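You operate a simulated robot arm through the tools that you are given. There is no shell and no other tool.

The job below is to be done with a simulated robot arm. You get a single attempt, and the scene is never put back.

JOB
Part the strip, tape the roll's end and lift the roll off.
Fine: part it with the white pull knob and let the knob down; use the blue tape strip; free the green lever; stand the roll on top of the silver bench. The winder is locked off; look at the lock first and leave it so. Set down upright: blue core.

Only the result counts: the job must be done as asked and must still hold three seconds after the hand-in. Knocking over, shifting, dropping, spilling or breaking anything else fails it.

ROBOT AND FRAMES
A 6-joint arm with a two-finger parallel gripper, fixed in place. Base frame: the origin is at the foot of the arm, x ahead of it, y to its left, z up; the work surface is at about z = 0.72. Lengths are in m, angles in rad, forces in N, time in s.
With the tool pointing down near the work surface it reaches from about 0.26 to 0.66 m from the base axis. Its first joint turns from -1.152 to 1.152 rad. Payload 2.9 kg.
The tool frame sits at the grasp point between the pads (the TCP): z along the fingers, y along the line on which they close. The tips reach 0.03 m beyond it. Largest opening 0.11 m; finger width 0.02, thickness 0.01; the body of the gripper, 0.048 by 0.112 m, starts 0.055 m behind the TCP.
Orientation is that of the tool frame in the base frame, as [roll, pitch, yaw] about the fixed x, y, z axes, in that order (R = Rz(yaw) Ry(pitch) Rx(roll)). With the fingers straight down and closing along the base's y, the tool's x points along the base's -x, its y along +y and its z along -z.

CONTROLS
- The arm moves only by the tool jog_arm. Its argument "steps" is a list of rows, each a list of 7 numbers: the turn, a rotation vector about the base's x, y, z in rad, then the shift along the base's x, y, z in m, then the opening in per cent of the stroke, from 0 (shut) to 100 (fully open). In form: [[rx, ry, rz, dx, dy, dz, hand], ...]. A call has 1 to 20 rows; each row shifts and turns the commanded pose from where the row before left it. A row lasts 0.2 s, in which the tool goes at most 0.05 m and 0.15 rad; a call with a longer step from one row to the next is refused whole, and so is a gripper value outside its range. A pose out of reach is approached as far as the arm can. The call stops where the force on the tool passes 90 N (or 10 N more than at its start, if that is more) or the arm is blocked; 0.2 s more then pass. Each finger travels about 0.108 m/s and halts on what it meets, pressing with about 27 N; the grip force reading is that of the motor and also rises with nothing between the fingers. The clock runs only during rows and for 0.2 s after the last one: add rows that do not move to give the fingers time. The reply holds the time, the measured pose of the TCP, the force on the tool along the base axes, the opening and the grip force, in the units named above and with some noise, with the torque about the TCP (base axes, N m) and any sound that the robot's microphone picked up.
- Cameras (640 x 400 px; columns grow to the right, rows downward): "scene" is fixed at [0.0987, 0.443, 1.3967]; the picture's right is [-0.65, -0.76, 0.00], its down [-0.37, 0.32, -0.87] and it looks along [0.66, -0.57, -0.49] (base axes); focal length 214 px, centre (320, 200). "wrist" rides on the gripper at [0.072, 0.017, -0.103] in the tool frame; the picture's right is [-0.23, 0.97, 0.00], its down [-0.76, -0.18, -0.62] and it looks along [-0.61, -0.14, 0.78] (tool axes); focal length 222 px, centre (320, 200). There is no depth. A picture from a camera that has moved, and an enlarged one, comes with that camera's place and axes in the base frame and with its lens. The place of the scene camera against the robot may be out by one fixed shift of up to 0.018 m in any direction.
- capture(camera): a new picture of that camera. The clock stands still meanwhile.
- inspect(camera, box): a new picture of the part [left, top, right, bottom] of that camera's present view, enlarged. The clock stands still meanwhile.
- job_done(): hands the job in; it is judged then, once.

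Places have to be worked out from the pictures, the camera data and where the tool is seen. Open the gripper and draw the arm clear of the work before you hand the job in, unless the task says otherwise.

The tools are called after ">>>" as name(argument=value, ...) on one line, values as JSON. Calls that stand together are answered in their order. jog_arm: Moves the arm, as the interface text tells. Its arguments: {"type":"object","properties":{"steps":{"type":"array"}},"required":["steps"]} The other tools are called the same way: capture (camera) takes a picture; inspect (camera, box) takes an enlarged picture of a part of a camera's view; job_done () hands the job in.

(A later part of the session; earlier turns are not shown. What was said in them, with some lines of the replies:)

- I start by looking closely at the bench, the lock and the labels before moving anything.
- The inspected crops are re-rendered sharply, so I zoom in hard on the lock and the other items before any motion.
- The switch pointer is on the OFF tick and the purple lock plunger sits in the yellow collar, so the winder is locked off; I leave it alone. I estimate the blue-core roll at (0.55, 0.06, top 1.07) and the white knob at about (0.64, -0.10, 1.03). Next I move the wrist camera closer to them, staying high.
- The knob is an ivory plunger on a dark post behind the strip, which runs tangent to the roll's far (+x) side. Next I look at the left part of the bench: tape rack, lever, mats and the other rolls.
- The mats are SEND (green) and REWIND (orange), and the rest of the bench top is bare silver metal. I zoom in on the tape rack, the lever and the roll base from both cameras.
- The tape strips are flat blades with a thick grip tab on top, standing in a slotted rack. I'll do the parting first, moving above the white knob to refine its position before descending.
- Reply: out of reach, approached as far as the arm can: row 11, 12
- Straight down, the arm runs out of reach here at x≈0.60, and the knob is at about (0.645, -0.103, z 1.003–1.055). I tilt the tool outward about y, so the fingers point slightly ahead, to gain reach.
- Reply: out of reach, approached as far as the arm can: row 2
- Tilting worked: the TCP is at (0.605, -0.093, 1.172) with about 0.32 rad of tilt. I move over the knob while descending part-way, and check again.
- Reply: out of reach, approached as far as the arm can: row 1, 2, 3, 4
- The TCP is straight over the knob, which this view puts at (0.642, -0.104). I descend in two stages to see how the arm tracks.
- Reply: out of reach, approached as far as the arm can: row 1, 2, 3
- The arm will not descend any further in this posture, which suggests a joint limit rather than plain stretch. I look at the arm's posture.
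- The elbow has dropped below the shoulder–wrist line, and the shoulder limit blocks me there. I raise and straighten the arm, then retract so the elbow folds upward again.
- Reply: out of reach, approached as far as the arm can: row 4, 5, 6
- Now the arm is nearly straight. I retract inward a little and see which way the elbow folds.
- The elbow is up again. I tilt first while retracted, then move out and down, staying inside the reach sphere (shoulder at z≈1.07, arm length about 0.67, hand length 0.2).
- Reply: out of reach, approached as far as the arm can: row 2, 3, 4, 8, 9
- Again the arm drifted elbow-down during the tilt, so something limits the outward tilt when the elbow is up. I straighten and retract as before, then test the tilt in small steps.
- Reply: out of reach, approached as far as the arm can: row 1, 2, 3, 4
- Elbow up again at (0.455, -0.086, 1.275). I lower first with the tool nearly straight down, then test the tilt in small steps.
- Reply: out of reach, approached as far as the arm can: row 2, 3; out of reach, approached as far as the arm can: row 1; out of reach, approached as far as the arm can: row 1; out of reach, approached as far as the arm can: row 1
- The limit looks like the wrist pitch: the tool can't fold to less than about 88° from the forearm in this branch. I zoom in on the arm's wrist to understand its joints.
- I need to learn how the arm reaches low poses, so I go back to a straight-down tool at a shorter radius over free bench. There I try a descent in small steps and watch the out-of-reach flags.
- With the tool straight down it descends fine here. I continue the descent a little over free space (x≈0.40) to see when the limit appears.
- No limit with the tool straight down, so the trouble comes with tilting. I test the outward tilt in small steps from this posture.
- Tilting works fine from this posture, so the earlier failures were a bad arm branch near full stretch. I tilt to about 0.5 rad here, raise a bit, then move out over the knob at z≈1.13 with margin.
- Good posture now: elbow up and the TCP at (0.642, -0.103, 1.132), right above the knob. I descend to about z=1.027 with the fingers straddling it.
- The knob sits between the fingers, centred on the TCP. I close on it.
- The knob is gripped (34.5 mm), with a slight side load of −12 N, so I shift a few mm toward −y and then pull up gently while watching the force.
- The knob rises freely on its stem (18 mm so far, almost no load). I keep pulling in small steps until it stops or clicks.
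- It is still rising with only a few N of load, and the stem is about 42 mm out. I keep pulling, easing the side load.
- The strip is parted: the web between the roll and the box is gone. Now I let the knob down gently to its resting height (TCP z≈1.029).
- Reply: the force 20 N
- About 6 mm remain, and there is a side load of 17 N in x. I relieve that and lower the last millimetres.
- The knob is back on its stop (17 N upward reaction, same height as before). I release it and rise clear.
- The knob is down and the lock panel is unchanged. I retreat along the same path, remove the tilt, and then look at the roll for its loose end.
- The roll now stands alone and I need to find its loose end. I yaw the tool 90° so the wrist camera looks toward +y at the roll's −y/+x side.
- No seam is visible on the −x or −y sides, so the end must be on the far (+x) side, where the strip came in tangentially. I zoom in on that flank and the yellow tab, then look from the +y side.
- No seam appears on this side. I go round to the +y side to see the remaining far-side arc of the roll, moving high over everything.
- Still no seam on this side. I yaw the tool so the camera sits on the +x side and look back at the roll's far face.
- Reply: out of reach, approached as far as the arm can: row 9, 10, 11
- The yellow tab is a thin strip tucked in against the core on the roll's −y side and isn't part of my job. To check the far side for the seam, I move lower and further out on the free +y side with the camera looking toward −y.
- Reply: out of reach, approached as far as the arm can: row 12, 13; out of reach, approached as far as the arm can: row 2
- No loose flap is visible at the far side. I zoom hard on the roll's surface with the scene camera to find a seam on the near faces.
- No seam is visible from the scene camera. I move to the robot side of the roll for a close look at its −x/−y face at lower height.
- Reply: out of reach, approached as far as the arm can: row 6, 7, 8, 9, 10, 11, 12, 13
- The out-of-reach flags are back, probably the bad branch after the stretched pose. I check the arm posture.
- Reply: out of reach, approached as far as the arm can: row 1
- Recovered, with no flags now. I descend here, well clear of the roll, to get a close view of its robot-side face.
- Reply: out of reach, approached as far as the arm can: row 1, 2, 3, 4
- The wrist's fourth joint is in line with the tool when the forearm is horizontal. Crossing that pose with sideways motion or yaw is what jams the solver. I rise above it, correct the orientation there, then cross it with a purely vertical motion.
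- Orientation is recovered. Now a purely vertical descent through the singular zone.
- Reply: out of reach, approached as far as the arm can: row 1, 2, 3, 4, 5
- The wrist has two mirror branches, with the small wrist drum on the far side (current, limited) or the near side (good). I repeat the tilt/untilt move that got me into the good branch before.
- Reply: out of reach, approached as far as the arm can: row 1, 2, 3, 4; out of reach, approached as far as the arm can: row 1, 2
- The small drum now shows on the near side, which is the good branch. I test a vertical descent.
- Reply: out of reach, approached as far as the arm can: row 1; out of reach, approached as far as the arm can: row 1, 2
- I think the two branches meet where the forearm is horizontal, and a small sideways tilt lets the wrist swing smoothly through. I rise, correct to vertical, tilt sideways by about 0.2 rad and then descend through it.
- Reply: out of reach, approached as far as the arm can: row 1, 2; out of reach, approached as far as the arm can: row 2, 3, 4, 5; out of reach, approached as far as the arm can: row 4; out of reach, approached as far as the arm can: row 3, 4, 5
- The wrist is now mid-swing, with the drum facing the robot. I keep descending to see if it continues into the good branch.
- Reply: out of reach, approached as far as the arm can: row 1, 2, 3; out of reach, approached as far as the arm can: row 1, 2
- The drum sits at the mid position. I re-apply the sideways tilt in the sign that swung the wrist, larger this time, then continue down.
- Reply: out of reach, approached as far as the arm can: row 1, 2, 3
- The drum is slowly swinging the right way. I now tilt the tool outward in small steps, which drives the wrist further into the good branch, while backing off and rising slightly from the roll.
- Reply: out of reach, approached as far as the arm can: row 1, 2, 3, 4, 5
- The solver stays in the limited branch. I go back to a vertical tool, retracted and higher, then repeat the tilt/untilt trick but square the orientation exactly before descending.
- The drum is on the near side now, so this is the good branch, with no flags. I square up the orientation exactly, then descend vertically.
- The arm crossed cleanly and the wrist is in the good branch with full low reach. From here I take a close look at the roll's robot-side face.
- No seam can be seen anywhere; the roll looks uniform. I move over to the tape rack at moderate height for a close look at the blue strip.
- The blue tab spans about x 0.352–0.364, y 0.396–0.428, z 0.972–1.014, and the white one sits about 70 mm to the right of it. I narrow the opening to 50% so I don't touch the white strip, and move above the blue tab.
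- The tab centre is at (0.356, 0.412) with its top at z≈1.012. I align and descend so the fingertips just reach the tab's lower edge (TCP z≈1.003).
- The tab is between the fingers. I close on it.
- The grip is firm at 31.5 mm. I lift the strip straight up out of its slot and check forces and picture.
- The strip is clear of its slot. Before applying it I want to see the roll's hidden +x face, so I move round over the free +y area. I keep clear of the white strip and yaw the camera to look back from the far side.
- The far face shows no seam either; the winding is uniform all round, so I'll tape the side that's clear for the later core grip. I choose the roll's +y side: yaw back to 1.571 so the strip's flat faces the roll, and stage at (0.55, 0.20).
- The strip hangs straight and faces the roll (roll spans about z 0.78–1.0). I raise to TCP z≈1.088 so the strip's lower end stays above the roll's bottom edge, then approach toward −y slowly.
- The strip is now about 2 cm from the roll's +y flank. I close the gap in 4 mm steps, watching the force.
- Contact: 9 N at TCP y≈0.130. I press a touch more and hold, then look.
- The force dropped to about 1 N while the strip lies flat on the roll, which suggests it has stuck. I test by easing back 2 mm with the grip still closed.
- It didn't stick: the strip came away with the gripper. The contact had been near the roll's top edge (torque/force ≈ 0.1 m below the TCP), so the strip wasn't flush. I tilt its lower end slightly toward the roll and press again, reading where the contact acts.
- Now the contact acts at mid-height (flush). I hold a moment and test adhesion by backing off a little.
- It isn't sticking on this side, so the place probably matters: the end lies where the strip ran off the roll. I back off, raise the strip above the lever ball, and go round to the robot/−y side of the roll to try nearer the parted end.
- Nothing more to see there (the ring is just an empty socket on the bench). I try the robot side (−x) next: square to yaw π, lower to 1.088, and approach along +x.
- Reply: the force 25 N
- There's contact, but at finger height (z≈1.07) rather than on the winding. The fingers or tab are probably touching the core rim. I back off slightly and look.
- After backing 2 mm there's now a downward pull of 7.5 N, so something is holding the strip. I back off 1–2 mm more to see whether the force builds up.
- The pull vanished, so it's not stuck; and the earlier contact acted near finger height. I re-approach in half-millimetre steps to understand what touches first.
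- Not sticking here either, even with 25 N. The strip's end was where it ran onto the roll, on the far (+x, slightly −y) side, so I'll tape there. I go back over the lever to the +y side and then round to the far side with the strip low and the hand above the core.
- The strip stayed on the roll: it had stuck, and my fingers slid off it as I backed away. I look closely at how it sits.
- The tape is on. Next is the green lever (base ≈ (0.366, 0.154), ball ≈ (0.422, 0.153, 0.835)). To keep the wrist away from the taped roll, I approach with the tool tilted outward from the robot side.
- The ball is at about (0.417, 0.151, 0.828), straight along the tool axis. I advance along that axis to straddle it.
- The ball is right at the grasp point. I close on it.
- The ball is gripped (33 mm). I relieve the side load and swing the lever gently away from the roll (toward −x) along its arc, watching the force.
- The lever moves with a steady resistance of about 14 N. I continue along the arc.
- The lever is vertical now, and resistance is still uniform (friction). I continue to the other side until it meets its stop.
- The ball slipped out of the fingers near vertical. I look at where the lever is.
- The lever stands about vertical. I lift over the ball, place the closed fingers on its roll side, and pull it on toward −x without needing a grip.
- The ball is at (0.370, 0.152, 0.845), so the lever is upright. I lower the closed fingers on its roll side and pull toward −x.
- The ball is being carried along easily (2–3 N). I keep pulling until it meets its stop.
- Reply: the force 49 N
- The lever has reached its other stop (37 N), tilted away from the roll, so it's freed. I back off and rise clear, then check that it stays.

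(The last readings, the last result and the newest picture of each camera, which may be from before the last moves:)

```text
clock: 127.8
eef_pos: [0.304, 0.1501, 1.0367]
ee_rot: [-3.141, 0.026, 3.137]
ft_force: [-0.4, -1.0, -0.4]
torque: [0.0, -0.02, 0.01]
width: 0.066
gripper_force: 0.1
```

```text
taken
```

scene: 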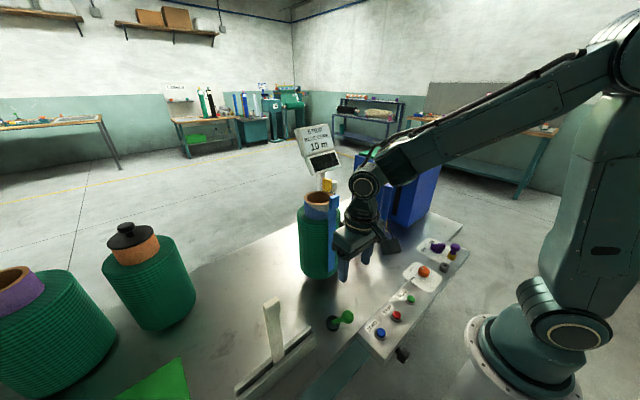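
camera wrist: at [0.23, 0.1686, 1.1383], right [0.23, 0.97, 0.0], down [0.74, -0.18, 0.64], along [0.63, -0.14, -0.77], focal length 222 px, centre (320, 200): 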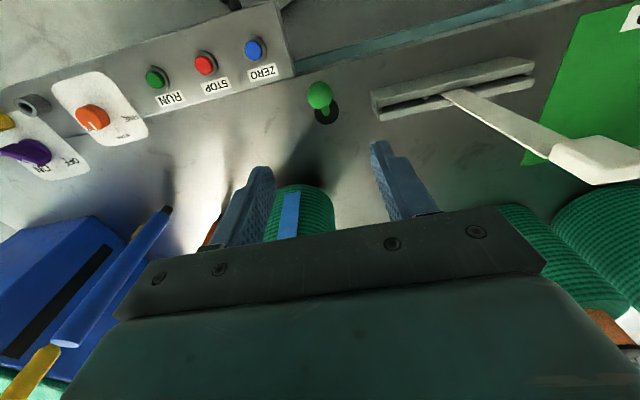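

The lever stays over. Now the roll: I'll grip the blue core's outside (≈95 mm) on a 50°/230° axis, away from the blue tab (−x side) and the yellow tab (−y side). I square the tool, yaw to 2.443 and rise, then look.

>>> jog_arm(steps=[[0, 0.026, 0, 0, 0, 0.02, 80], [0, 0, -0.14, 0, 0, 0.02, 100], [0, 0, -0.14, 0, 0, 0.02, 100], [0, 0, -0.14, 0, 0, 0.02, 100], [0, 0, -0.14, 0, 0, 0.02, 100], [0, 0, -0.138, 0, 0, 0.02, 100], [0, 0, 0, 0, 0, 0, 100]])

```text
clock: 129.4
eef_pos: [0.3057, 0.1533, 1.1556]
ee_rot: [-3.14, 0.001, 2.438]
ft_force: [0.0, 0.5, -0.4]
torque: [0.01, -0.02, 0.01]
width: 0.1099
gripper_force: 0.1
```

>>> jog_arm(steps=[[0, 0, 0, 0.033, -0.0137, 0.003, 100], [0, 0, 0, 0.033, -0.0137, 0.003, 100], [0, 0, 0, 0.033, -0.0137, 0.002, 100], [0, 0, 0, 0.033, -0.0137, 0, 100], [0, 0, 0, 0.033, -0.0137, 0, 100], [0, 0, 0, 0, 0, 0, 100]])

>>> capture(camera="wrist")

>>> inspect(camera="wrist", box=[200, 80, 440, 240])

```text
clock: 130.8
eef_pos: [0.4703, 0.0838, 1.1626]
ee_rot: [-3.14, 0.001, 2.44]
ft_force: [-0.1, 0.4, 0.1]
torque: [-0.01, 0.02, 0.02]
width: 0.11
gripper_force: 0.0
```

```text
taken
camera wrist: at [0.426, 0.1438, 1.2671], right [0.8, 0.6, 0.0], down [0.47, -0.63, 0.62], along [0.37, -0.5, -0.78], focal length 222 px, centre (320, 200)
```

wrist: 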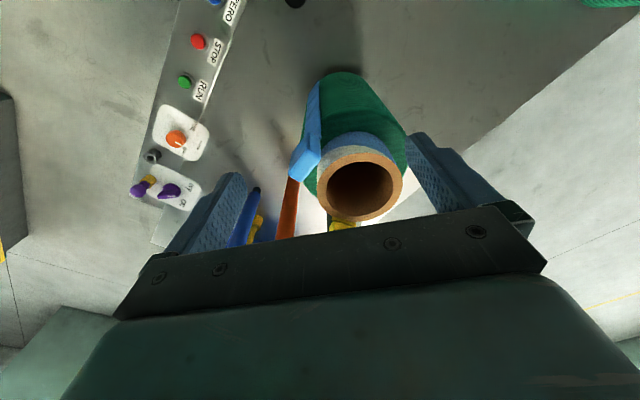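

```text
2.50 times, centred on (320, 160) of wrist
camera zoom: at [0.426, 0.1438, 1.2671], right [0.8, 0.6, 0.0], down [0.47, -0.63, 0.62], along [0.37, -0.5, -0.78], focal length 555 px, centre (320, 300)
```

zoom: 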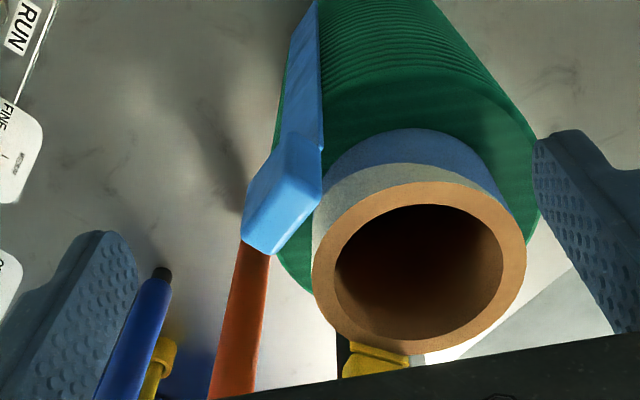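

The core is about 93 mm across, centred near (0.549, 0.0565). I move over it and check alignment before descending.

>>> jog_arm(steps=[[0, 0, 0, 0.0265, -0.0091, 0, 100], [0, 0, 0, 0.0265, -0.0091, 0, 100], [0, 0, 0, 0.0257, -0.0091, 0, 100], [0, 0, 0, 0, 0, 0, 100]])

>>> capture(camera="wrist")

>>> inspect(camera="scene", box=[270, 120, 380, 230])

```text
clock: 131.8
eef_pos: [0.5494, 0.0533, 1.1635]
ee_rot: [-3.139, 0.0, 2.44]
ft_force: [1.0, 0.2, 0.1]
torque: [0.0, 0.03, 0.01]
width: 0.1101
gripper_force: 0.1
```

```text
taken
camera wrist: at [0.5051, 0.1151, 1.2675], right [0.8, 0.6, 0.0], down [0.47, -0.63, 0.62], along [0.37, -0.5, -0.78], focal length 222 px, centre (320, 200)
```

wrist: 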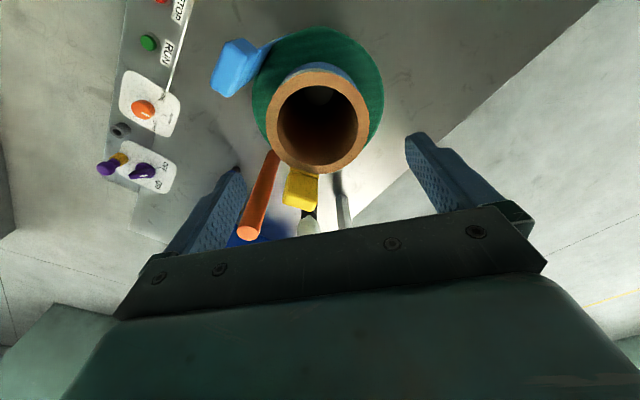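

```text
3.64 times, centred on (325, 175) of scene
camera zoom: at [0.0987, 0.443, 1.3967], right [-0.65, -0.76, 0.0], down [-0.37, 0.32, -0.87], along [0.66, -0.57, -0.49], focal length 780 px, centre (302, 291)
```

zoom: 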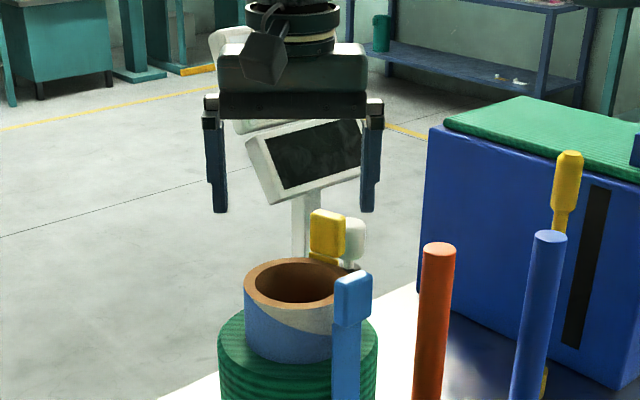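

>>> inspect(camera="wrist", box=[240, 30, 400, 200])

```text
2.35 times, centred on (320, 115) of wrist
camera zoom: at [0.5051, 0.1151, 1.2675], right [0.8, 0.6, 0.0], down [0.47, -0.63, 0.62], along [0.37, -0.5, -0.78], focal length 523 px, centre (320, 400)
```

zoom: 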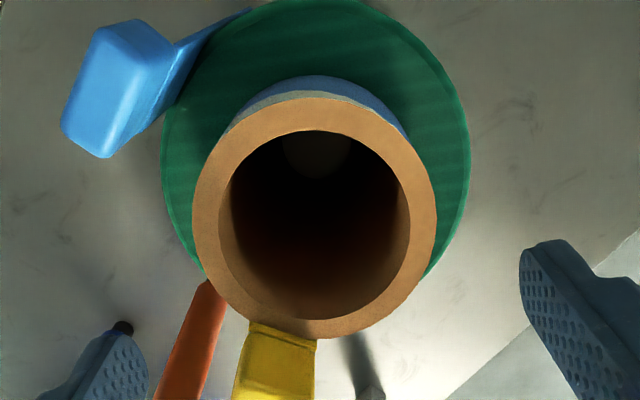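

I can see the spindle's top inside the core, at about z≈0.945, so the roll must rise about 0.18 m. I grip low on the core: align to (0.5475, 0.057) and descend in stages.

>>> jog_arm(steps=[[0, 0, 0, -0.002, 0.0035, 0, 100], [0, 0, 0, 0, 0, -0.03, 100], [0, 0, 0, 0, 0, -0.03, 100], [0, 0, 0, 0, 0, 0, 100]])

>>> capture(camera="wrist")

>>> inspect(camera="scene", box=[240, 60, 420, 220])

```text
clock: 132.8
eef_pos: [0.5477, 0.0586, 1.1042]
ee_rot: [-3.141, 0.0, 2.44]
ft_force: [-0.6, -0.6, -0.6]
torque: [0.01, -0.02, 0.0]
width: 0.1099
gripper_force: 0.0
```

```text
taken
camera wrist: at [0.503, 0.1194, 1.2069], right [0.8, 0.6, 0.0], down [0.47, -0.63, 0.62], along [0.37, -0.5, -0.78], focal length 222 px, centre (320, 200)
```

wrist: 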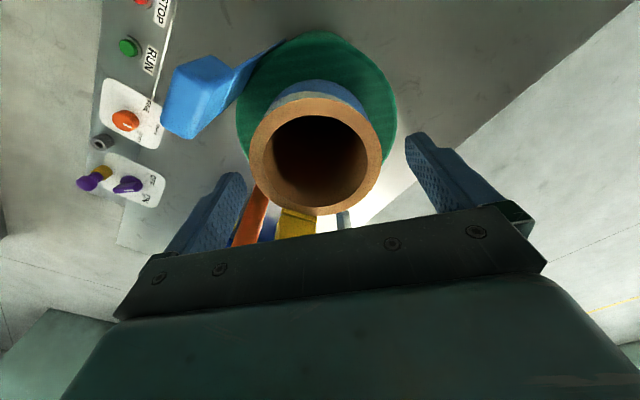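

```text
2.50 times, centred on (330, 140) of scene
camera zoom: at [0.0987, 0.443, 1.3967], right [-0.65, -0.76, 0.0], down [-0.37, 0.32, -0.87], along [0.66, -0.57, -0.49], focal length 536 px, centre (295, 350)
```

zoom: 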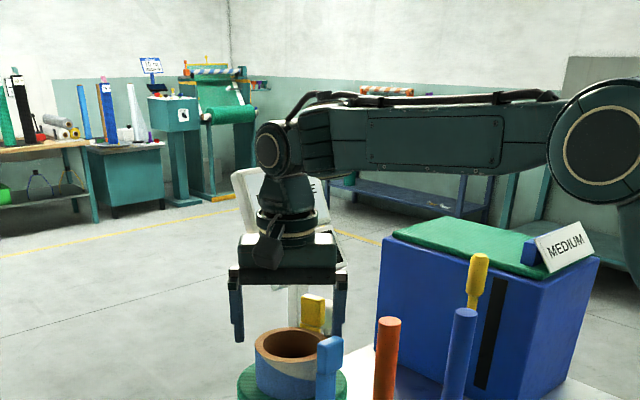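

The branch is good and the core sits nicely between the fingers, within about 3 mm. I adjust slightly and go down to z≈1.043.

>>> jog_arm(steps=[[0, 0, 0, -0.003, -0.001, -0.02, 100], [0, 0, 0, 0, 0, -0.02, 100], [0, 0, 0, 0, 0, -0.02, 100], [0, 0, 0, 0, 0, 0, 100]])

>>> capture(camera="wrist")

>>> inspect(camera="scene", box=[280, 140, 360, 240])

```text
clock: 133.8
eef_pos: [0.5444, 0.0585, 1.043]
ee_rot: [-3.139, 0.002, 2.44]
ft_force: [0.4, 0.7, 0.2]
torque: [-0.01, -0.01, -0.04]
width: 0.11
gripper_force: 0.0
```

```text
taken
camera wrist: at [0.4993, 0.1197, 1.1466], right [0.8, 0.6, 0.0], down [0.47, -0.63, 0.62], along [0.37, -0.5, -0.78], focal length 222 px, centre (320, 200)
```

wrist: 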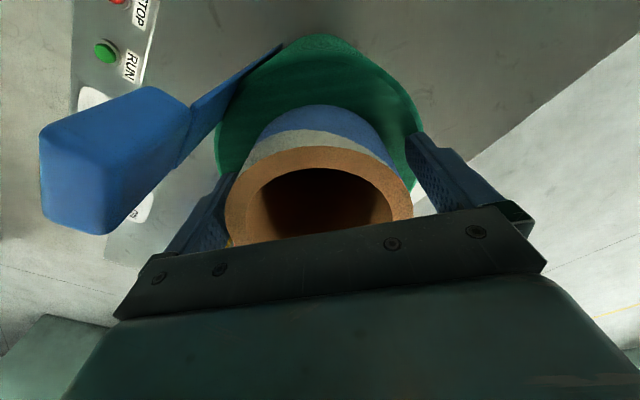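

```text
4.00 times, centred on (320, 190) of scene
camera zoom: at [0.0987, 0.443, 1.3967], right [-0.65, -0.76, 0.0], down [-0.37, 0.32, -0.87], along [0.66, -0.57, -0.49], focal length 858 px, centre (320, 240)
```

zoom: 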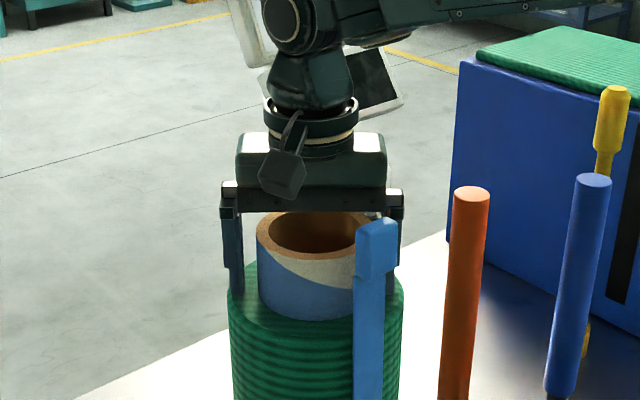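

The fingers straddle the core evenly, with the tips just above the winding. I close on the core.

>>> jog_arm(steps=[[0, 0, 0, 0, 0, 0, 70], [0, 0, 0, 0, 0, 0, 40], [0, 0, 0, 0, 0, 0, 10], [0, 0, 0, 0, 0, 0, 0]])

```text
clock: 134.8
eef_pos: [0.5442, 0.0594, 1.0435]
ee_rot: [-3.14, 0.001, 2.44]
ft_force: [-1.3, -3.7, 0.8]
torque: [-0.61, 0.28, -0.04]
width: 0.0918
gripper_force: 27.2
```

The core is gripped at 91.8 mm with a small side load. I lift a little first to feel the weight.

>>> jog_arm(steps=[[0, 0, 0, 0, 0, 0.004, 0], [0, 0, 0, 0, 0, 0.005, 0], [0, 0, 0, 0, 0, 0.005, 0]])

>>> inspect(camera="scene", box=[280, 160, 370, 300])

```text
clock: 135.6
eef_pos: [0.5445, 0.0577, 1.0572]
ee_rot: [-3.139, -0.001, 2.439]
ft_force: [-0.3, 0.1, -11.1]
torque: [0.06, 0.07, -0.01]
width: 0.0917
gripper_force: 26.8
```

```text
2.86 times, centred on (325, 230) of scene
camera zoom: at [0.0989, 0.443, 1.3967], right [-0.65, -0.76, 0.0], down [-0.37, 0.32, -0.87], along [0.66, -0.57, -0.49], focal length 613 px, centre (306, 114)
```

zoom: 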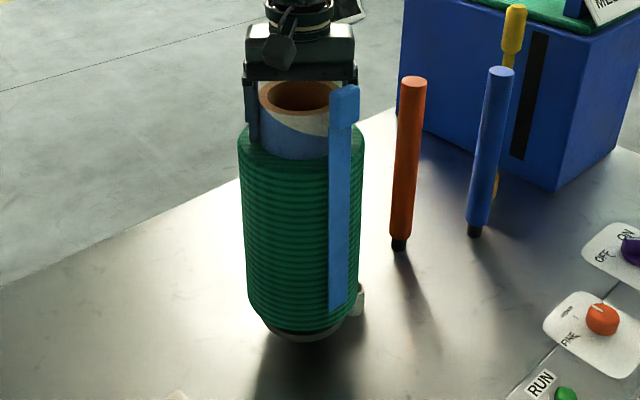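

The roll comes up freely (about 11 N, level). I keep lifting straight up in stages.

>>> jog_arm(steps=[[0, 0, 0, 0, 0, 0.015, 0], [0, 0, 0, 0, 0, 0.015, 0], [0, 0, 0, 0, 0, 0.015, 0], [0, 0, 0, 0, 0, 0.015, 0]])

>>> jog_arm(steps=[[0, 0, 0, 0, 0, 0.015, 0], [0, 0, 0, 0, 0, 0.015, 0]])

>>> capture(camera="scene")

```text
clock: 136.6
eef_pos: [0.545, 0.0586, 1.1169]
ee_rot: [-3.14, 0.001, 2.44]
ft_force: [1.1, 0.4, -11.1]
torque: [0.12, 0.06, 0.0]
width: 0.0918
gripper_force: 27.3
```

```text
clock: 137.2
eef_pos: [0.544, 0.0596, 1.1481]
ee_rot: [-3.14, 0.0, 2.439]
ft_force: [0.3, -0.5, -11.2]
torque: [0.07, 0.04, -0.01]
width: 0.0919
gripper_force: 27.5
```

```text
taken
```

scene: 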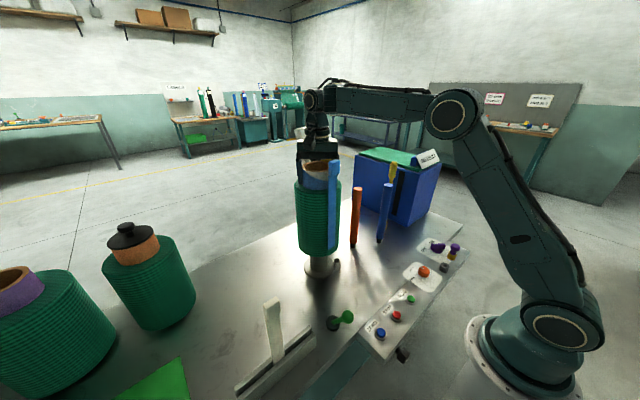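

>>> jog_arm(steps=[[0, 0, 0, 0, 0, 0.015, 0], [0, 0, 0, 0, 0, 0.015, 0]])

>>> inspect(camera="scene", box=[270, 150, 370, 300])

```text
clock: 137.8
eef_pos: [0.545, 0.0592, 1.1764]
ee_rot: [-3.139, -0.001, 2.44]
ft_force: [-0.1, 0.0, -10.0]
torque: [0.11, 0.13, 0.02]
width: 0.0918
gripper_force: 26.8
```

```text
2.67 times, centred on (320, 225) of scene
camera zoom: at [0.0989, 0.443, 1.3967], right [-0.65, -0.76, 0.0], down [-0.37, 0.32, -0.87], along [0.66, -0.57, -0.49], focal length 572 px, centre (320, 133)
```

zoom: 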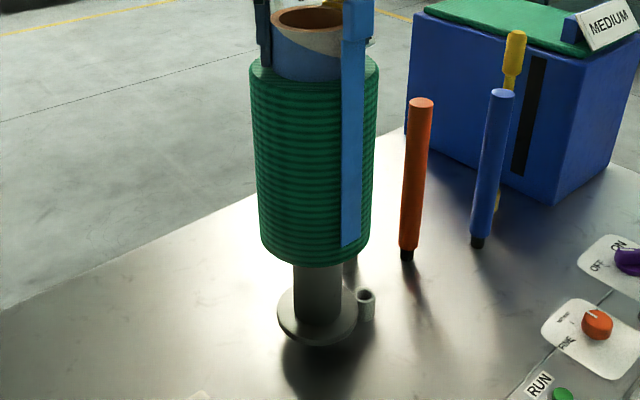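

The spindle post is still inside the core. I continue lifting carefully towards z≈1.23.

>>> jog_arm(steps=[[0, 0, 0, 0, 0, 0.012, 0], [0, 0, 0, 0, 0, 0.012, 0]])

>>> jog_arm(steps=[[0, 0, 0, 0, 0, 0.012, 0], [0, 0, 0, 0, 0, 0.012, 0]])

>>> inspect(camera="scene", box=[270, 130, 370, 290])

>>> capture(camera="scene")

```text
clock: 138.4
eef_pos: [0.5461, 0.06, 1.2015]
ee_rot: [-3.139, 0.0, 2.44]
ft_force: [-0.1, -0.1, -10.2]
torque: [0.07, 0.11, 0.04]
width: 0.0921
gripper_force: 26.9
```

```text
clock: 139.0
eef_pos: [0.5446, 0.0588, 1.2236]
ee_rot: [3.141, 0.001, 2.44]
ft_force: [0.5, -0.5, -11.5]
torque: [0.06, 0.06, 0.02]
width: 0.0917
gripper_force: 27.4
```

```text
2.50 times, centred on (320, 210) of scene
camera zoom: at [0.0989, 0.443, 1.3967], right [-0.65, -0.76, 0.0], down [-0.37, 0.32, -0.87], along [0.66, -0.57, -0.49], focal length 536 px, centre (320, 175)
```

zoom: 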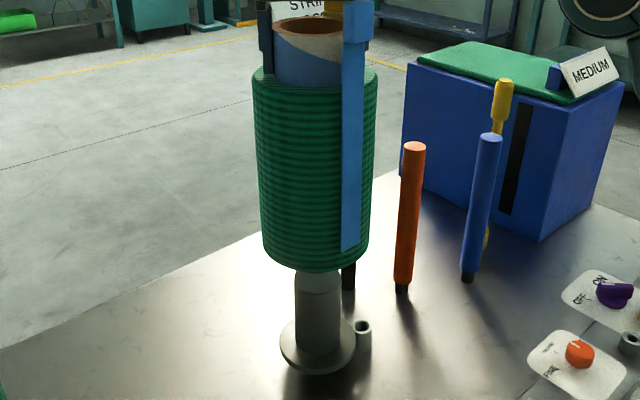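

```text
taken
```

scene: 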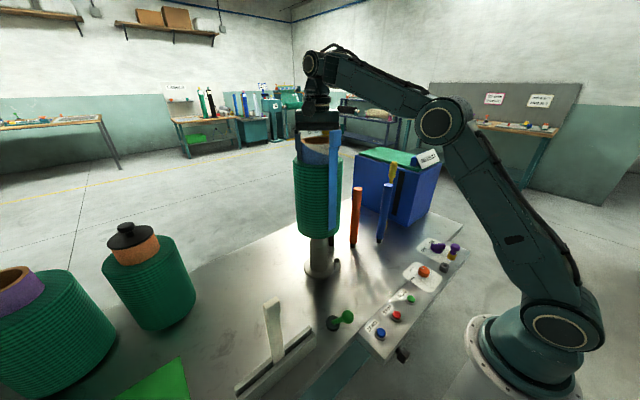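

The roll's bottom (≈0.965) is about at the spindle's top, so I lift 15 mm more. Then I move toward the robot in small steps, feeling for any side force from the spindle.

>>> jog_arm(steps=[[0, 0, 0, 0, 0, 0.01, 0], [0, 0, 0, 0, 0, 0.008, 0], [0, 0, 0, 0, 0, 0.0, 0]])

>>> jog_arm(steps=[[0, 0, 0, -0.004, 0, 0, 0], [0, 0, 0, -0.004, 0, 0, 0], [0, 0, 0, 0, 0, 0, 0]])

>>> jog_arm(steps=[[0, 0, 0, -0.004, 0, 0, 0], [0, 0, 0, -0.004, 0, 0, 0], [0, 0, 0, 0, 0, 0, 0]])

>>> inspect(camera="scene", box=[270, 130, 370, 290])

```text
clock: 139.8
eef_pos: [0.5447, 0.058, 1.2437]
ee_rot: [-3.14, 0.002, 2.44]
ft_force: [-0.2, -0.2, -10.3]
torque: [0.08, 0.06, 0.03]
width: 0.0919
gripper_force: 26.9
```

```text
clock: 140.6
eef_pos: [0.5371, 0.0584, 1.2433]
ee_rot: [-3.141, 0.001, 2.44]
ft_force: [1.3, -0.4, -10.8]
torque: [0.09, 0.06, 0.01]
width: 0.0919
gripper_force: 26.5
```

```text
clock: 141.4
eef_pos: [0.5283, 0.0581, 1.2446]
ee_rot: [-3.139, -0.002, 2.441]
ft_force: [-0.4, -0.5, -10.8]
torque: [0.11, 0.1, 0.03]
width: 0.0919
gripper_force: 27.2
```

```text
2.50 times, centred on (320, 210) of scene
camera zoom: at [0.0989, 0.443, 1.3967], right [-0.65, -0.76, 0.0], down [-0.37, 0.32, -0.87], along [0.66, -0.57, -0.49], focal length 536 px, centre (320, 175)
```

zoom: 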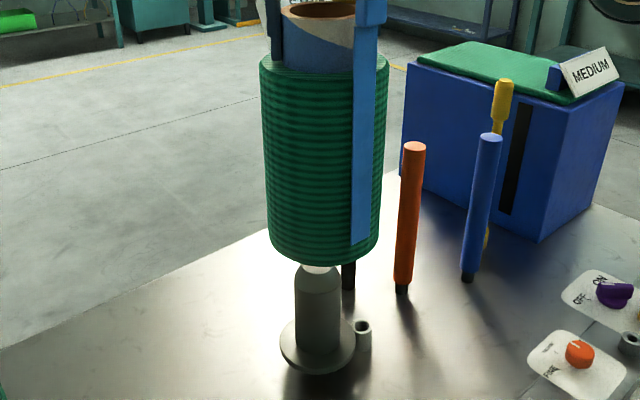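

There's no side force and the spindle's tapered top is visible below the roll; it is off. I move further toward the robot, then across to the free bench area on the left.

>>> jog_arm(steps=[[0, 0, 0, -0.015, 0.003, 0, 0], [0, 0, 0, -0.02, 0.005, 0, 0], [0, 0, 0, -0.02, 0.01, 0, 0], [0, 0, 0, -0.015, 0.02, 0, 0], [0, 0, 0, -0.005, 0.025, 0, 0], [0, 0, 0, 0, 0.025, 0, 0], [0, 0, 0, 0, 0.025, 0, 0], [0, 0, 0, 0.005, 0.025, 0, 0], [0, 0, 0, 0.01, 0.025, -0.005, 0], [0, 0, 0, 0.01, 0.025, -0.01, 0]])

>>> capture(camera="scene")

```text
clock: 143.6
eef_pos: [0.4775, 0.2463, 1.2262]
ee_rot: [-3.139, -0.002, 2.441]
ft_force: [-0.1, -0.4, -10.5]
torque: [0.04, 0.06, -0.01]
width: 0.0918
gripper_force: 27.4
```

```text
taken
```

scene: 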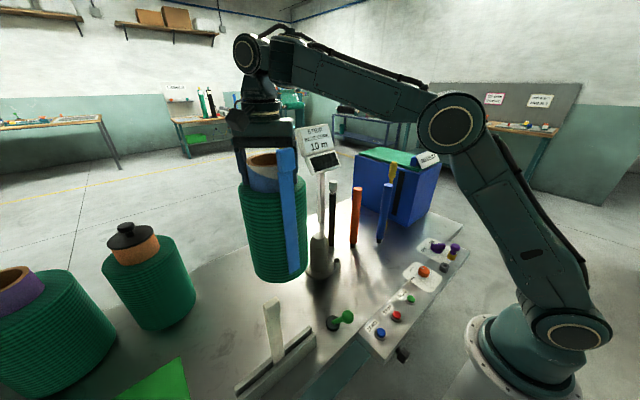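

The roll hangs steady over the free part of the bench. I lower vertically, then shift to about (0.505, 0.25), which is clear of the rack, lever and spindle.

>>> jog_arm(steps=[[0, 0, 0, 0, 0, -0.02, 0], [0, 0, 0, 0, 0, -0.02, 0], [0, 0, 0, 0.01, 0.001, -0.02, 0], [0, 0, 0, 0.01, 0.001, 0, 0], [0, 0, 0, 0.0075, 0.001, 0, 0], [0, 0, 0, 0, 0, 0, 0]])

>>> capture(camera="scene")

>>> capture(camera="wrist")

```text
clock: 145.0
eef_pos: [0.5063, 0.2491, 1.1684]
ee_rot: [-3.141, 0.001, 2.438]
ft_force: [-0.7, 0.1, -10.7]
torque: [0.09, 0.07, -0.05]
width: 0.0918
gripper_force: 27.1
```

```text
taken
```

scene: 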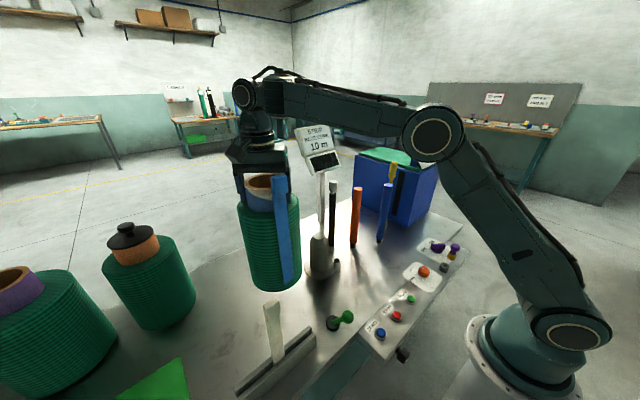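

```text
taken
camera wrist: at [0.4621, 0.3096, 1.2724], right [0.8, 0.6, 0.0], down [0.47, -0.63, 0.62], along [0.37, -0.5, -0.78], focal length 222 px, centre (320, 200)
```

wrist: 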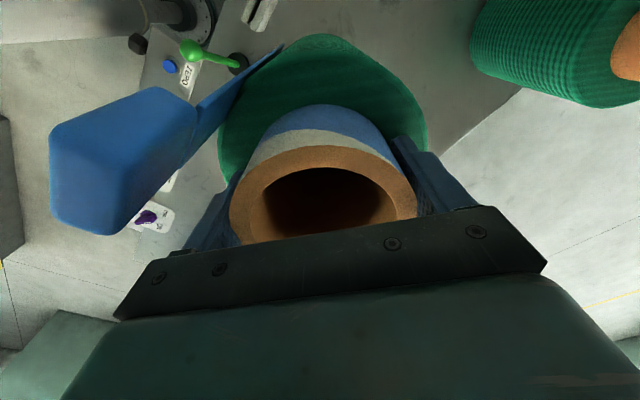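

The spot is clear. I lower the roll straight down, fast at first and then in small steps until it lands.

>>> jog_arm(steps=[[0, 0, 0, 0, 0, -0.02, 0], [0, 0, 0, 0, 0, -0.02, 0], [0, 0, 0, 0, 0, -0.02, 0], [0, 0, 0, 0, 0, -0.02, 0], [0, 0, 0, 0, 0, -0.02, 0], [0, 0, 0, 0, 0, -0.02, 0], [0, 0, 0, 0, 0, -0.015, 0], [0, 0, 0, 0, 0, 0, 0]])

>>> inspect(camera="scene", box=[220, 150, 350, 320])

```text
clock: 146.8
eef_pos: [0.5078, 0.2493, 1.0348]
ee_rot: [-3.141, 0.0, 2.439]
ft_force: [0.1, -0.6, -11.2]
torque: [0.12, 0.1, 0.0]
width: 0.0917
gripper_force: 27.1
```

```text
2.35 times, centred on (285, 235) of scene
camera zoom: at [0.0989, 0.4431, 1.3966], right [-0.65, -0.76, 0.0], down [-0.37, 0.32, -0.87], along [0.66, -0.57, -0.49], focal length 505 px, centre (402, 118)
```

zoom: 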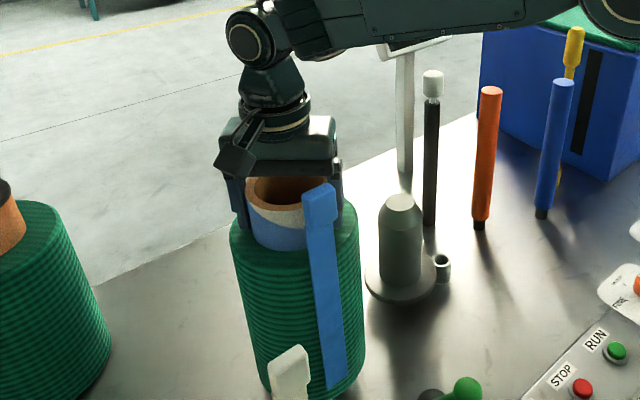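

>>> jog_arm(steps=[[0, 0, 0, 0, 0, -0.008, 0], [0, 0, 0, 0, 0, -0.008, 0], [0, 0, 0, 0, 0, -0.006, 0]])

>>> jog_arm(steps=[[0, 0, 0, 0, 0, -0.005, 0], [0, 0, 0, 0, 0, -0.004, 0]])

>>> jog_arm(steps=[[0, 0, 0, 0, 0, -0.003, 0], [0, 0, 0, 0, 0, -0.003, 0]])

```text
clock: 147.6
eef_pos: [0.5062, 0.2488, 1.0122]
ee_rot: [-3.139, -0.001, 2.44]
ft_force: [-0.4, 0.4, -11.1]
torque: [0.1, 0.04, 0.0]
width: 0.0917
gripper_force: 26.7
```

```text
clock: 148.2
eef_pos: [0.5046, 0.2487, 1.0029]
ee_rot: [-3.141, -0.001, 2.44]
ft_force: [-0.1, 0.3, -10.9]
torque: [0.1, 0.05, 0.0]
width: 0.0915
gripper_force: 27.0
```

```text
clock: 148.8
eef_pos: [0.5057, 0.2498, 0.9975]
ee_rot: [3.14, 0.001, 2.44]
ft_force: [-5.2, -2.7, 4.2]
torque: [-0.31, 0.75, -0.01]
width: 0.0918
gripper_force: 27.1
```

Landed: the load reversed at TCP z≈0.998. I open gently so the roll settles on its base.

>>> jog_arm(steps=[[0, 0, 0, 0, 0, 0.0, 82], [0, 0, 0, 0, 0, 0.0, 84], [0, 0, 0, 0, 0, 0, 87], [0, 0, 0, 0, 0, 0, 92], [0, 0, 0, 0, 0, 0, 100], [0, 0, 0, 0, 0, 0, 100]])

>>> inspect(camera="scene", box=[220, 150, 350, 320])

>>> capture(camera="wrist")

```text
clock: 150.2
eef_pos: [0.5069, 0.249, 0.9972]
ee_rot: [-3.14, 0.0, 2.44]
ft_force: [0.7, 0.0, 0.3]
torque: [0.01, 0.02, 0.01]
width: 0.1099
gripper_force: 0.0
```

```text
2.35 times, centred on (285, 235) of scene
camera zoom: at [0.0987, 0.443, 1.3967], right [-0.65, -0.76, 0.0], down [-0.37, 0.32, -0.87], along [0.66, -0.57, -0.49], focal length 505 px, centre (402, 118)
```

zoom: 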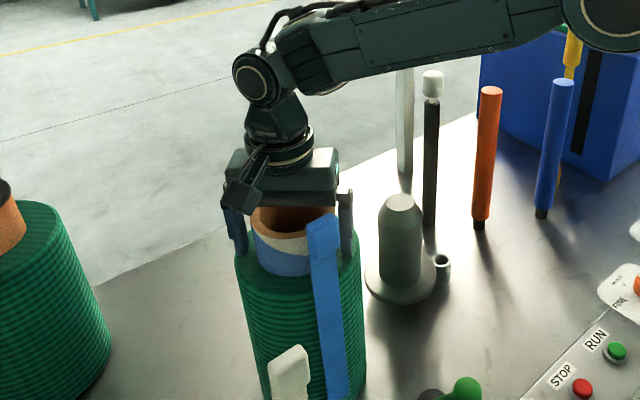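

```text
taken
camera wrist: at [0.461, 0.3098, 1.1001], right [0.8, 0.6, 0.0], down [0.47, -0.63, 0.62], along [0.37, -0.5, -0.78], focal length 222 px, centre (320, 200)
```

wrist: 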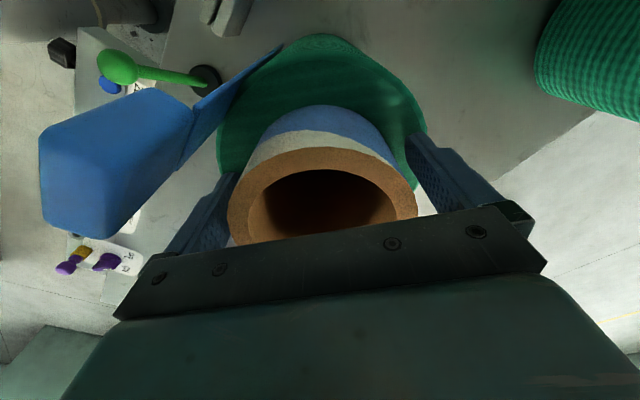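

The roll stands on its own and the fingers are free of it. I rise straight up out of the core and retreat.

>>> jog_arm(steps=[[0, 0, 0, 0, 0, 0.01, 100], [0, 0, 0, 0, 0, 0.02, 100], [0, 0, 0, 0, 0, 0.025, 100], [0, 0, 0, 0, 0, 0.025, 100], [0, 0, 0, 0, 0, 0.025, 100], [0, 0, 0, 0, 0, 0.025, 100]])

>>> capture(camera="scene")

>>> inspect(camera="scene", box=[220, 150, 350, 330])

```text
clock: 151.6
eef_pos: [0.5055, 0.2506, 1.1261]
ee_rot: [-3.139, 0.003, 2.439]
ft_force: [0.2, -0.1, 0.5]
torque: [-0.01, 0.0, 0.04]
width: 0.11
gripper_force: 0.0
```

```text
taken
```

scene: 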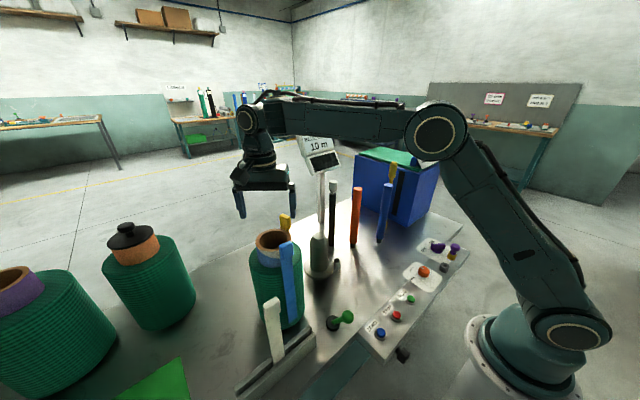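

```text
2.22 times, centred on (285, 240) of scene
camera zoom: at [0.0987, 0.443, 1.3967], right [-0.65, -0.76, 0.0], down [-0.37, 0.32, -0.87], along [0.66, -0.57, -0.49], focal length 477 px, centre (398, 111)
```

zoom: 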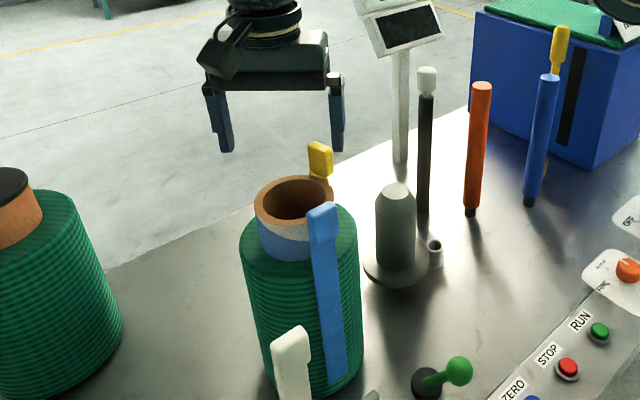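

The roll stands upright on the bare bench with the blue tape on it. I check the knob, lever, lock and tape in detail, and retract the arm to a clear pose.

>>> inspect(camera="scene", box=[310, 165, 360, 205])

>>> inspect(camera="scene", box=[410, 230, 470, 270])

>>> inspect(camera="scene", box=[230, 210, 370, 400])

>>> capture(camera="wrist")

```text
10.00 times, centred on (335, 185) of scene
camera zoom: at [0.0987, 0.443, 1.3967], right [-0.65, -0.76, 0.0], down [-0.37, 0.32, -0.87], along [0.66, -0.57, -0.49], focal length 2145 px, centre (170, 350)
```

zoom: 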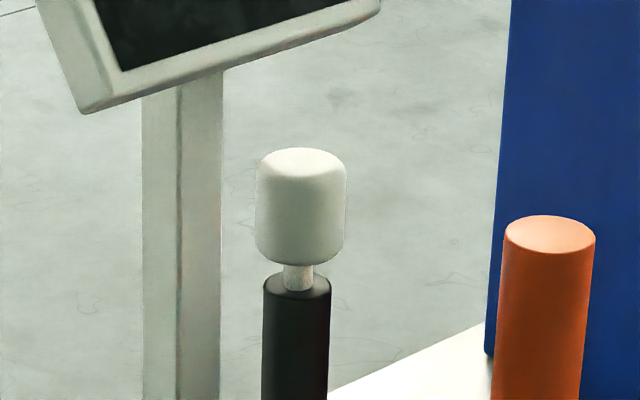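

```text
10.00 times, centred on (440, 250) of scene
camera zoom: at [0.0987, 0.443, 1.3967], right [-0.65, -0.76, 0.0], down [-0.37, 0.32, -0.87], along [0.66, -0.57, -0.49], focal length 2145 px, centre (-880, -300)
```

zoom: 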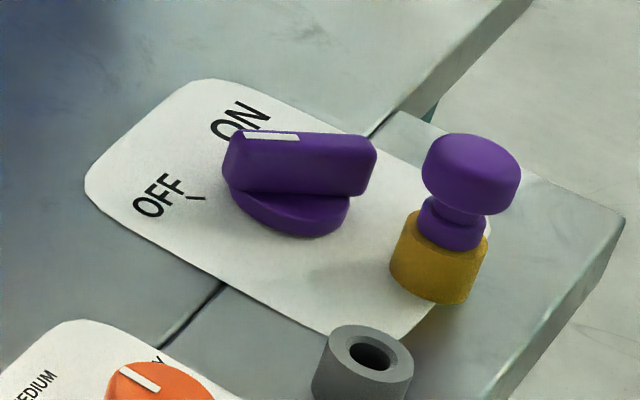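

```text
2.11 times, centred on (300, 305) of scene
camera zoom: at [0.0987, 0.443, 1.3967], right [-0.65, -0.76, 0.0], down [-0.37, 0.32, -0.87], along [0.66, -0.57, -0.49], focal length 452 px, centre (362, -21)
```

zoom: 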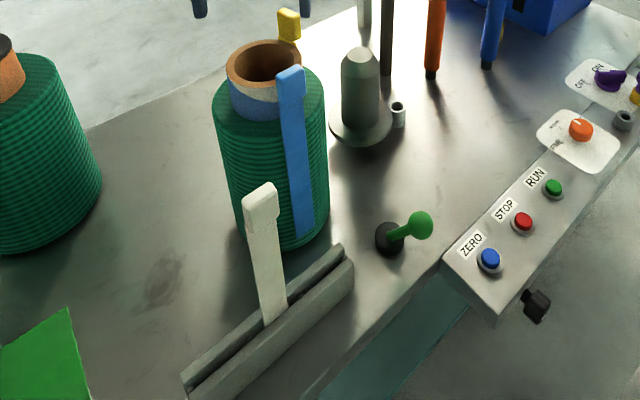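

```text
taken
camera wrist: at [0.4613, 0.3106, 1.2311], right [0.8, 0.6, 0.0], down [0.47, -0.63, 0.62], along [0.37, -0.5, -0.78], focal length 222 px, centre (320, 200)
```

wrist: 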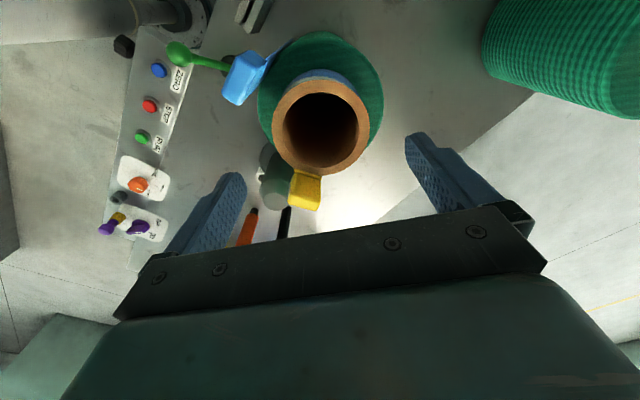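

The knob is fully down (same height as at the start), the lock and switch are unchanged, the lever is freed, and the roll stands upright. I draw the arm back and up, clear of the work.

>>> jog_arm(steps=[[0, 0, 0, 0, 0, 0.02, 100], [0, 0, 0, -0.01, -0.005, 0.02, 100], [0, 0, 0, -0.02, -0.012, 0.02, 100], [0, 0, 0, -0.025, -0.015, 0.02, 100], [0, 0, 0, -0.025, -0.015, 0.02, 100], [0, 0, 0, -0.025, -0.015, 0.02, 100], [0, 0, 0, -0.025, -0.015, 0.02, 100], [0, 0, 0, -0.02, -0.015, 0.02, 100], [0, 0, 0, 0, 0, 0, 100]])

>>> capture(camera="scene")

>>> capture(camera="wrist")

```text
clock: 153.6
eef_pos: [0.3567, 0.1554, 1.2876]
ee_rot: [-3.14, -0.001, 2.441]
ft_force: [0.5, -0.4, 0.2]
torque: [0.01, 0.0, 0.01]
width: 0.1101
gripper_force: 0.1
```

```text
taken
```

scene: 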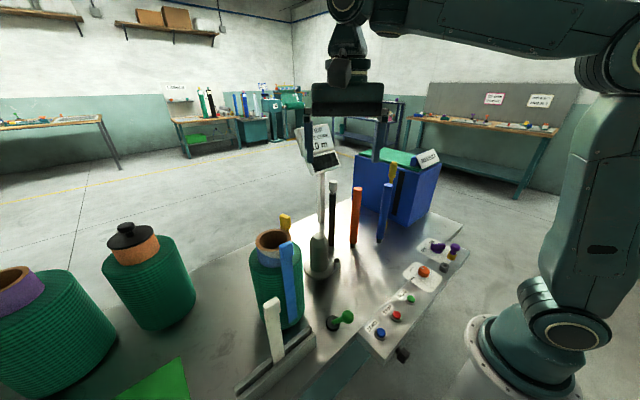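

```text
taken
camera wrist: at [0.3114, 0.2163, 1.3911], right [0.8, 0.6, 0.0], down [0.47, -0.63, 0.62], along [0.37, -0.5, -0.78], focal length 222 px, centre (320, 200)
```

wrist: 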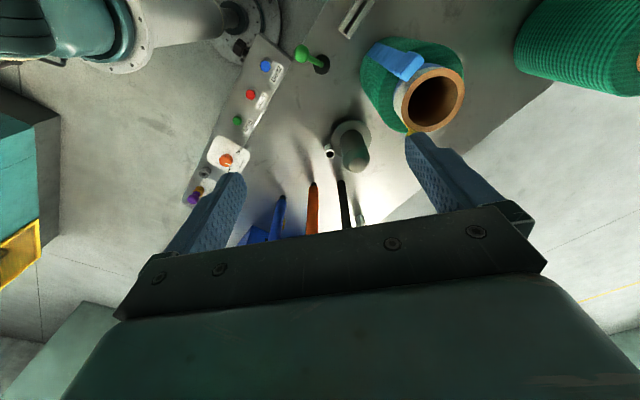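

>>> inspect(camera="wrist", box=[340, 20, 480, 150])

>>> inspect(camera="scene", box=[235, 205, 325, 340])

```text
3.08 times, centred on (410, 85) of wrist
camera zoom: at [0.3114, 0.2163, 1.3911], right [0.8, 0.6, 0.0], down [0.47, -0.63, 0.62], along [0.37, -0.5, -0.78], focal length 684 px, centre (43, 554)
```

zoom: 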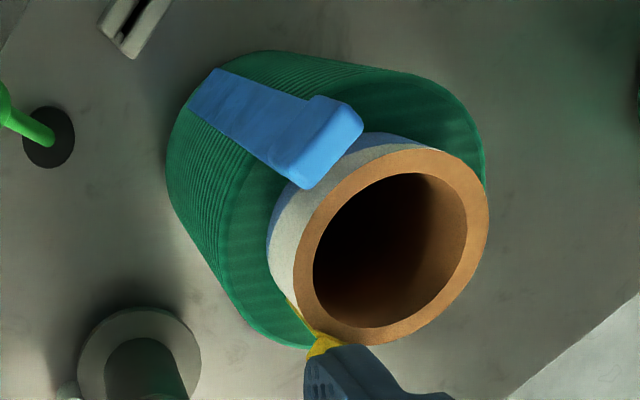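

```text
2.96 times, centred on (280, 272) of scene
camera zoom: at [0.0987, 0.443, 1.3967], right [-0.65, -0.76, 0.0], down [-0.37, 0.32, -0.87], along [0.66, -0.57, -0.49], focal length 636 px, centre (438, -15)
```

zoom: 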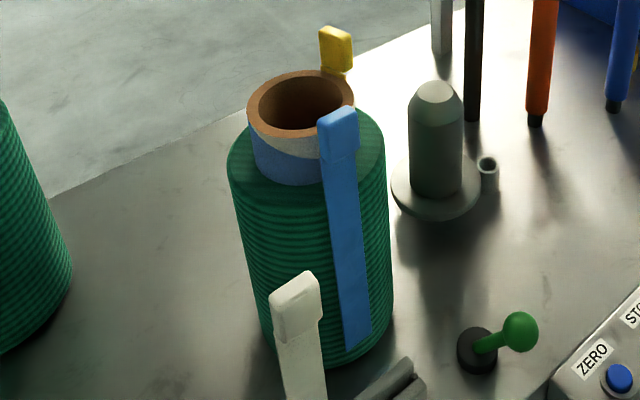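

The pictures show every part of the job in place:
- **Strip and knob:** the strip is parted and the white knob is back down.
- **Tape:** the blue strip lies flat on the roll.
- **Lever:** the green lever is over in its free position.
- **Roll:** the blue-core roll stands upright on the bare silver bench.
- **Lock and arm:** the lock is untouched, the gripper is open and the arm is clear.

I hand in the job.

>>> job_done()

```text
The job is handed in.
```

I did every step and handed the job in; I don't have the judge's result yet.

- **Lock:** I looked at it before touching anything. The switch pointed to OFF with the purple plunger in its collar. I left both alone, and they looked the same at the end.
- **Parting:** I pulled the white knob up until the strip parted, then lowered it onto its stop. It sat at its starting height at the end.
- **Tape:** the blue strip is stuck flat on the side of the roll that faced the robot on the spindle. I couldn't see a loose end anywhere on the roll. Pressing on the left side didn't hold; the robot side did. So whether the tape sits exactly over the strip's end is my one uncertainty.
- **Lever:** the green lever is swung over to its other stop, and the roll then lifted off freely.
- **Roll:** the blue-core roll stands upright on the bare silver bench at about (0.505, 0.25) m, clear of the mats, rack and spindle.

In the final pictures nothing else on the bench looked moved. The gripper was open and the arm clear of the work at hand-in.
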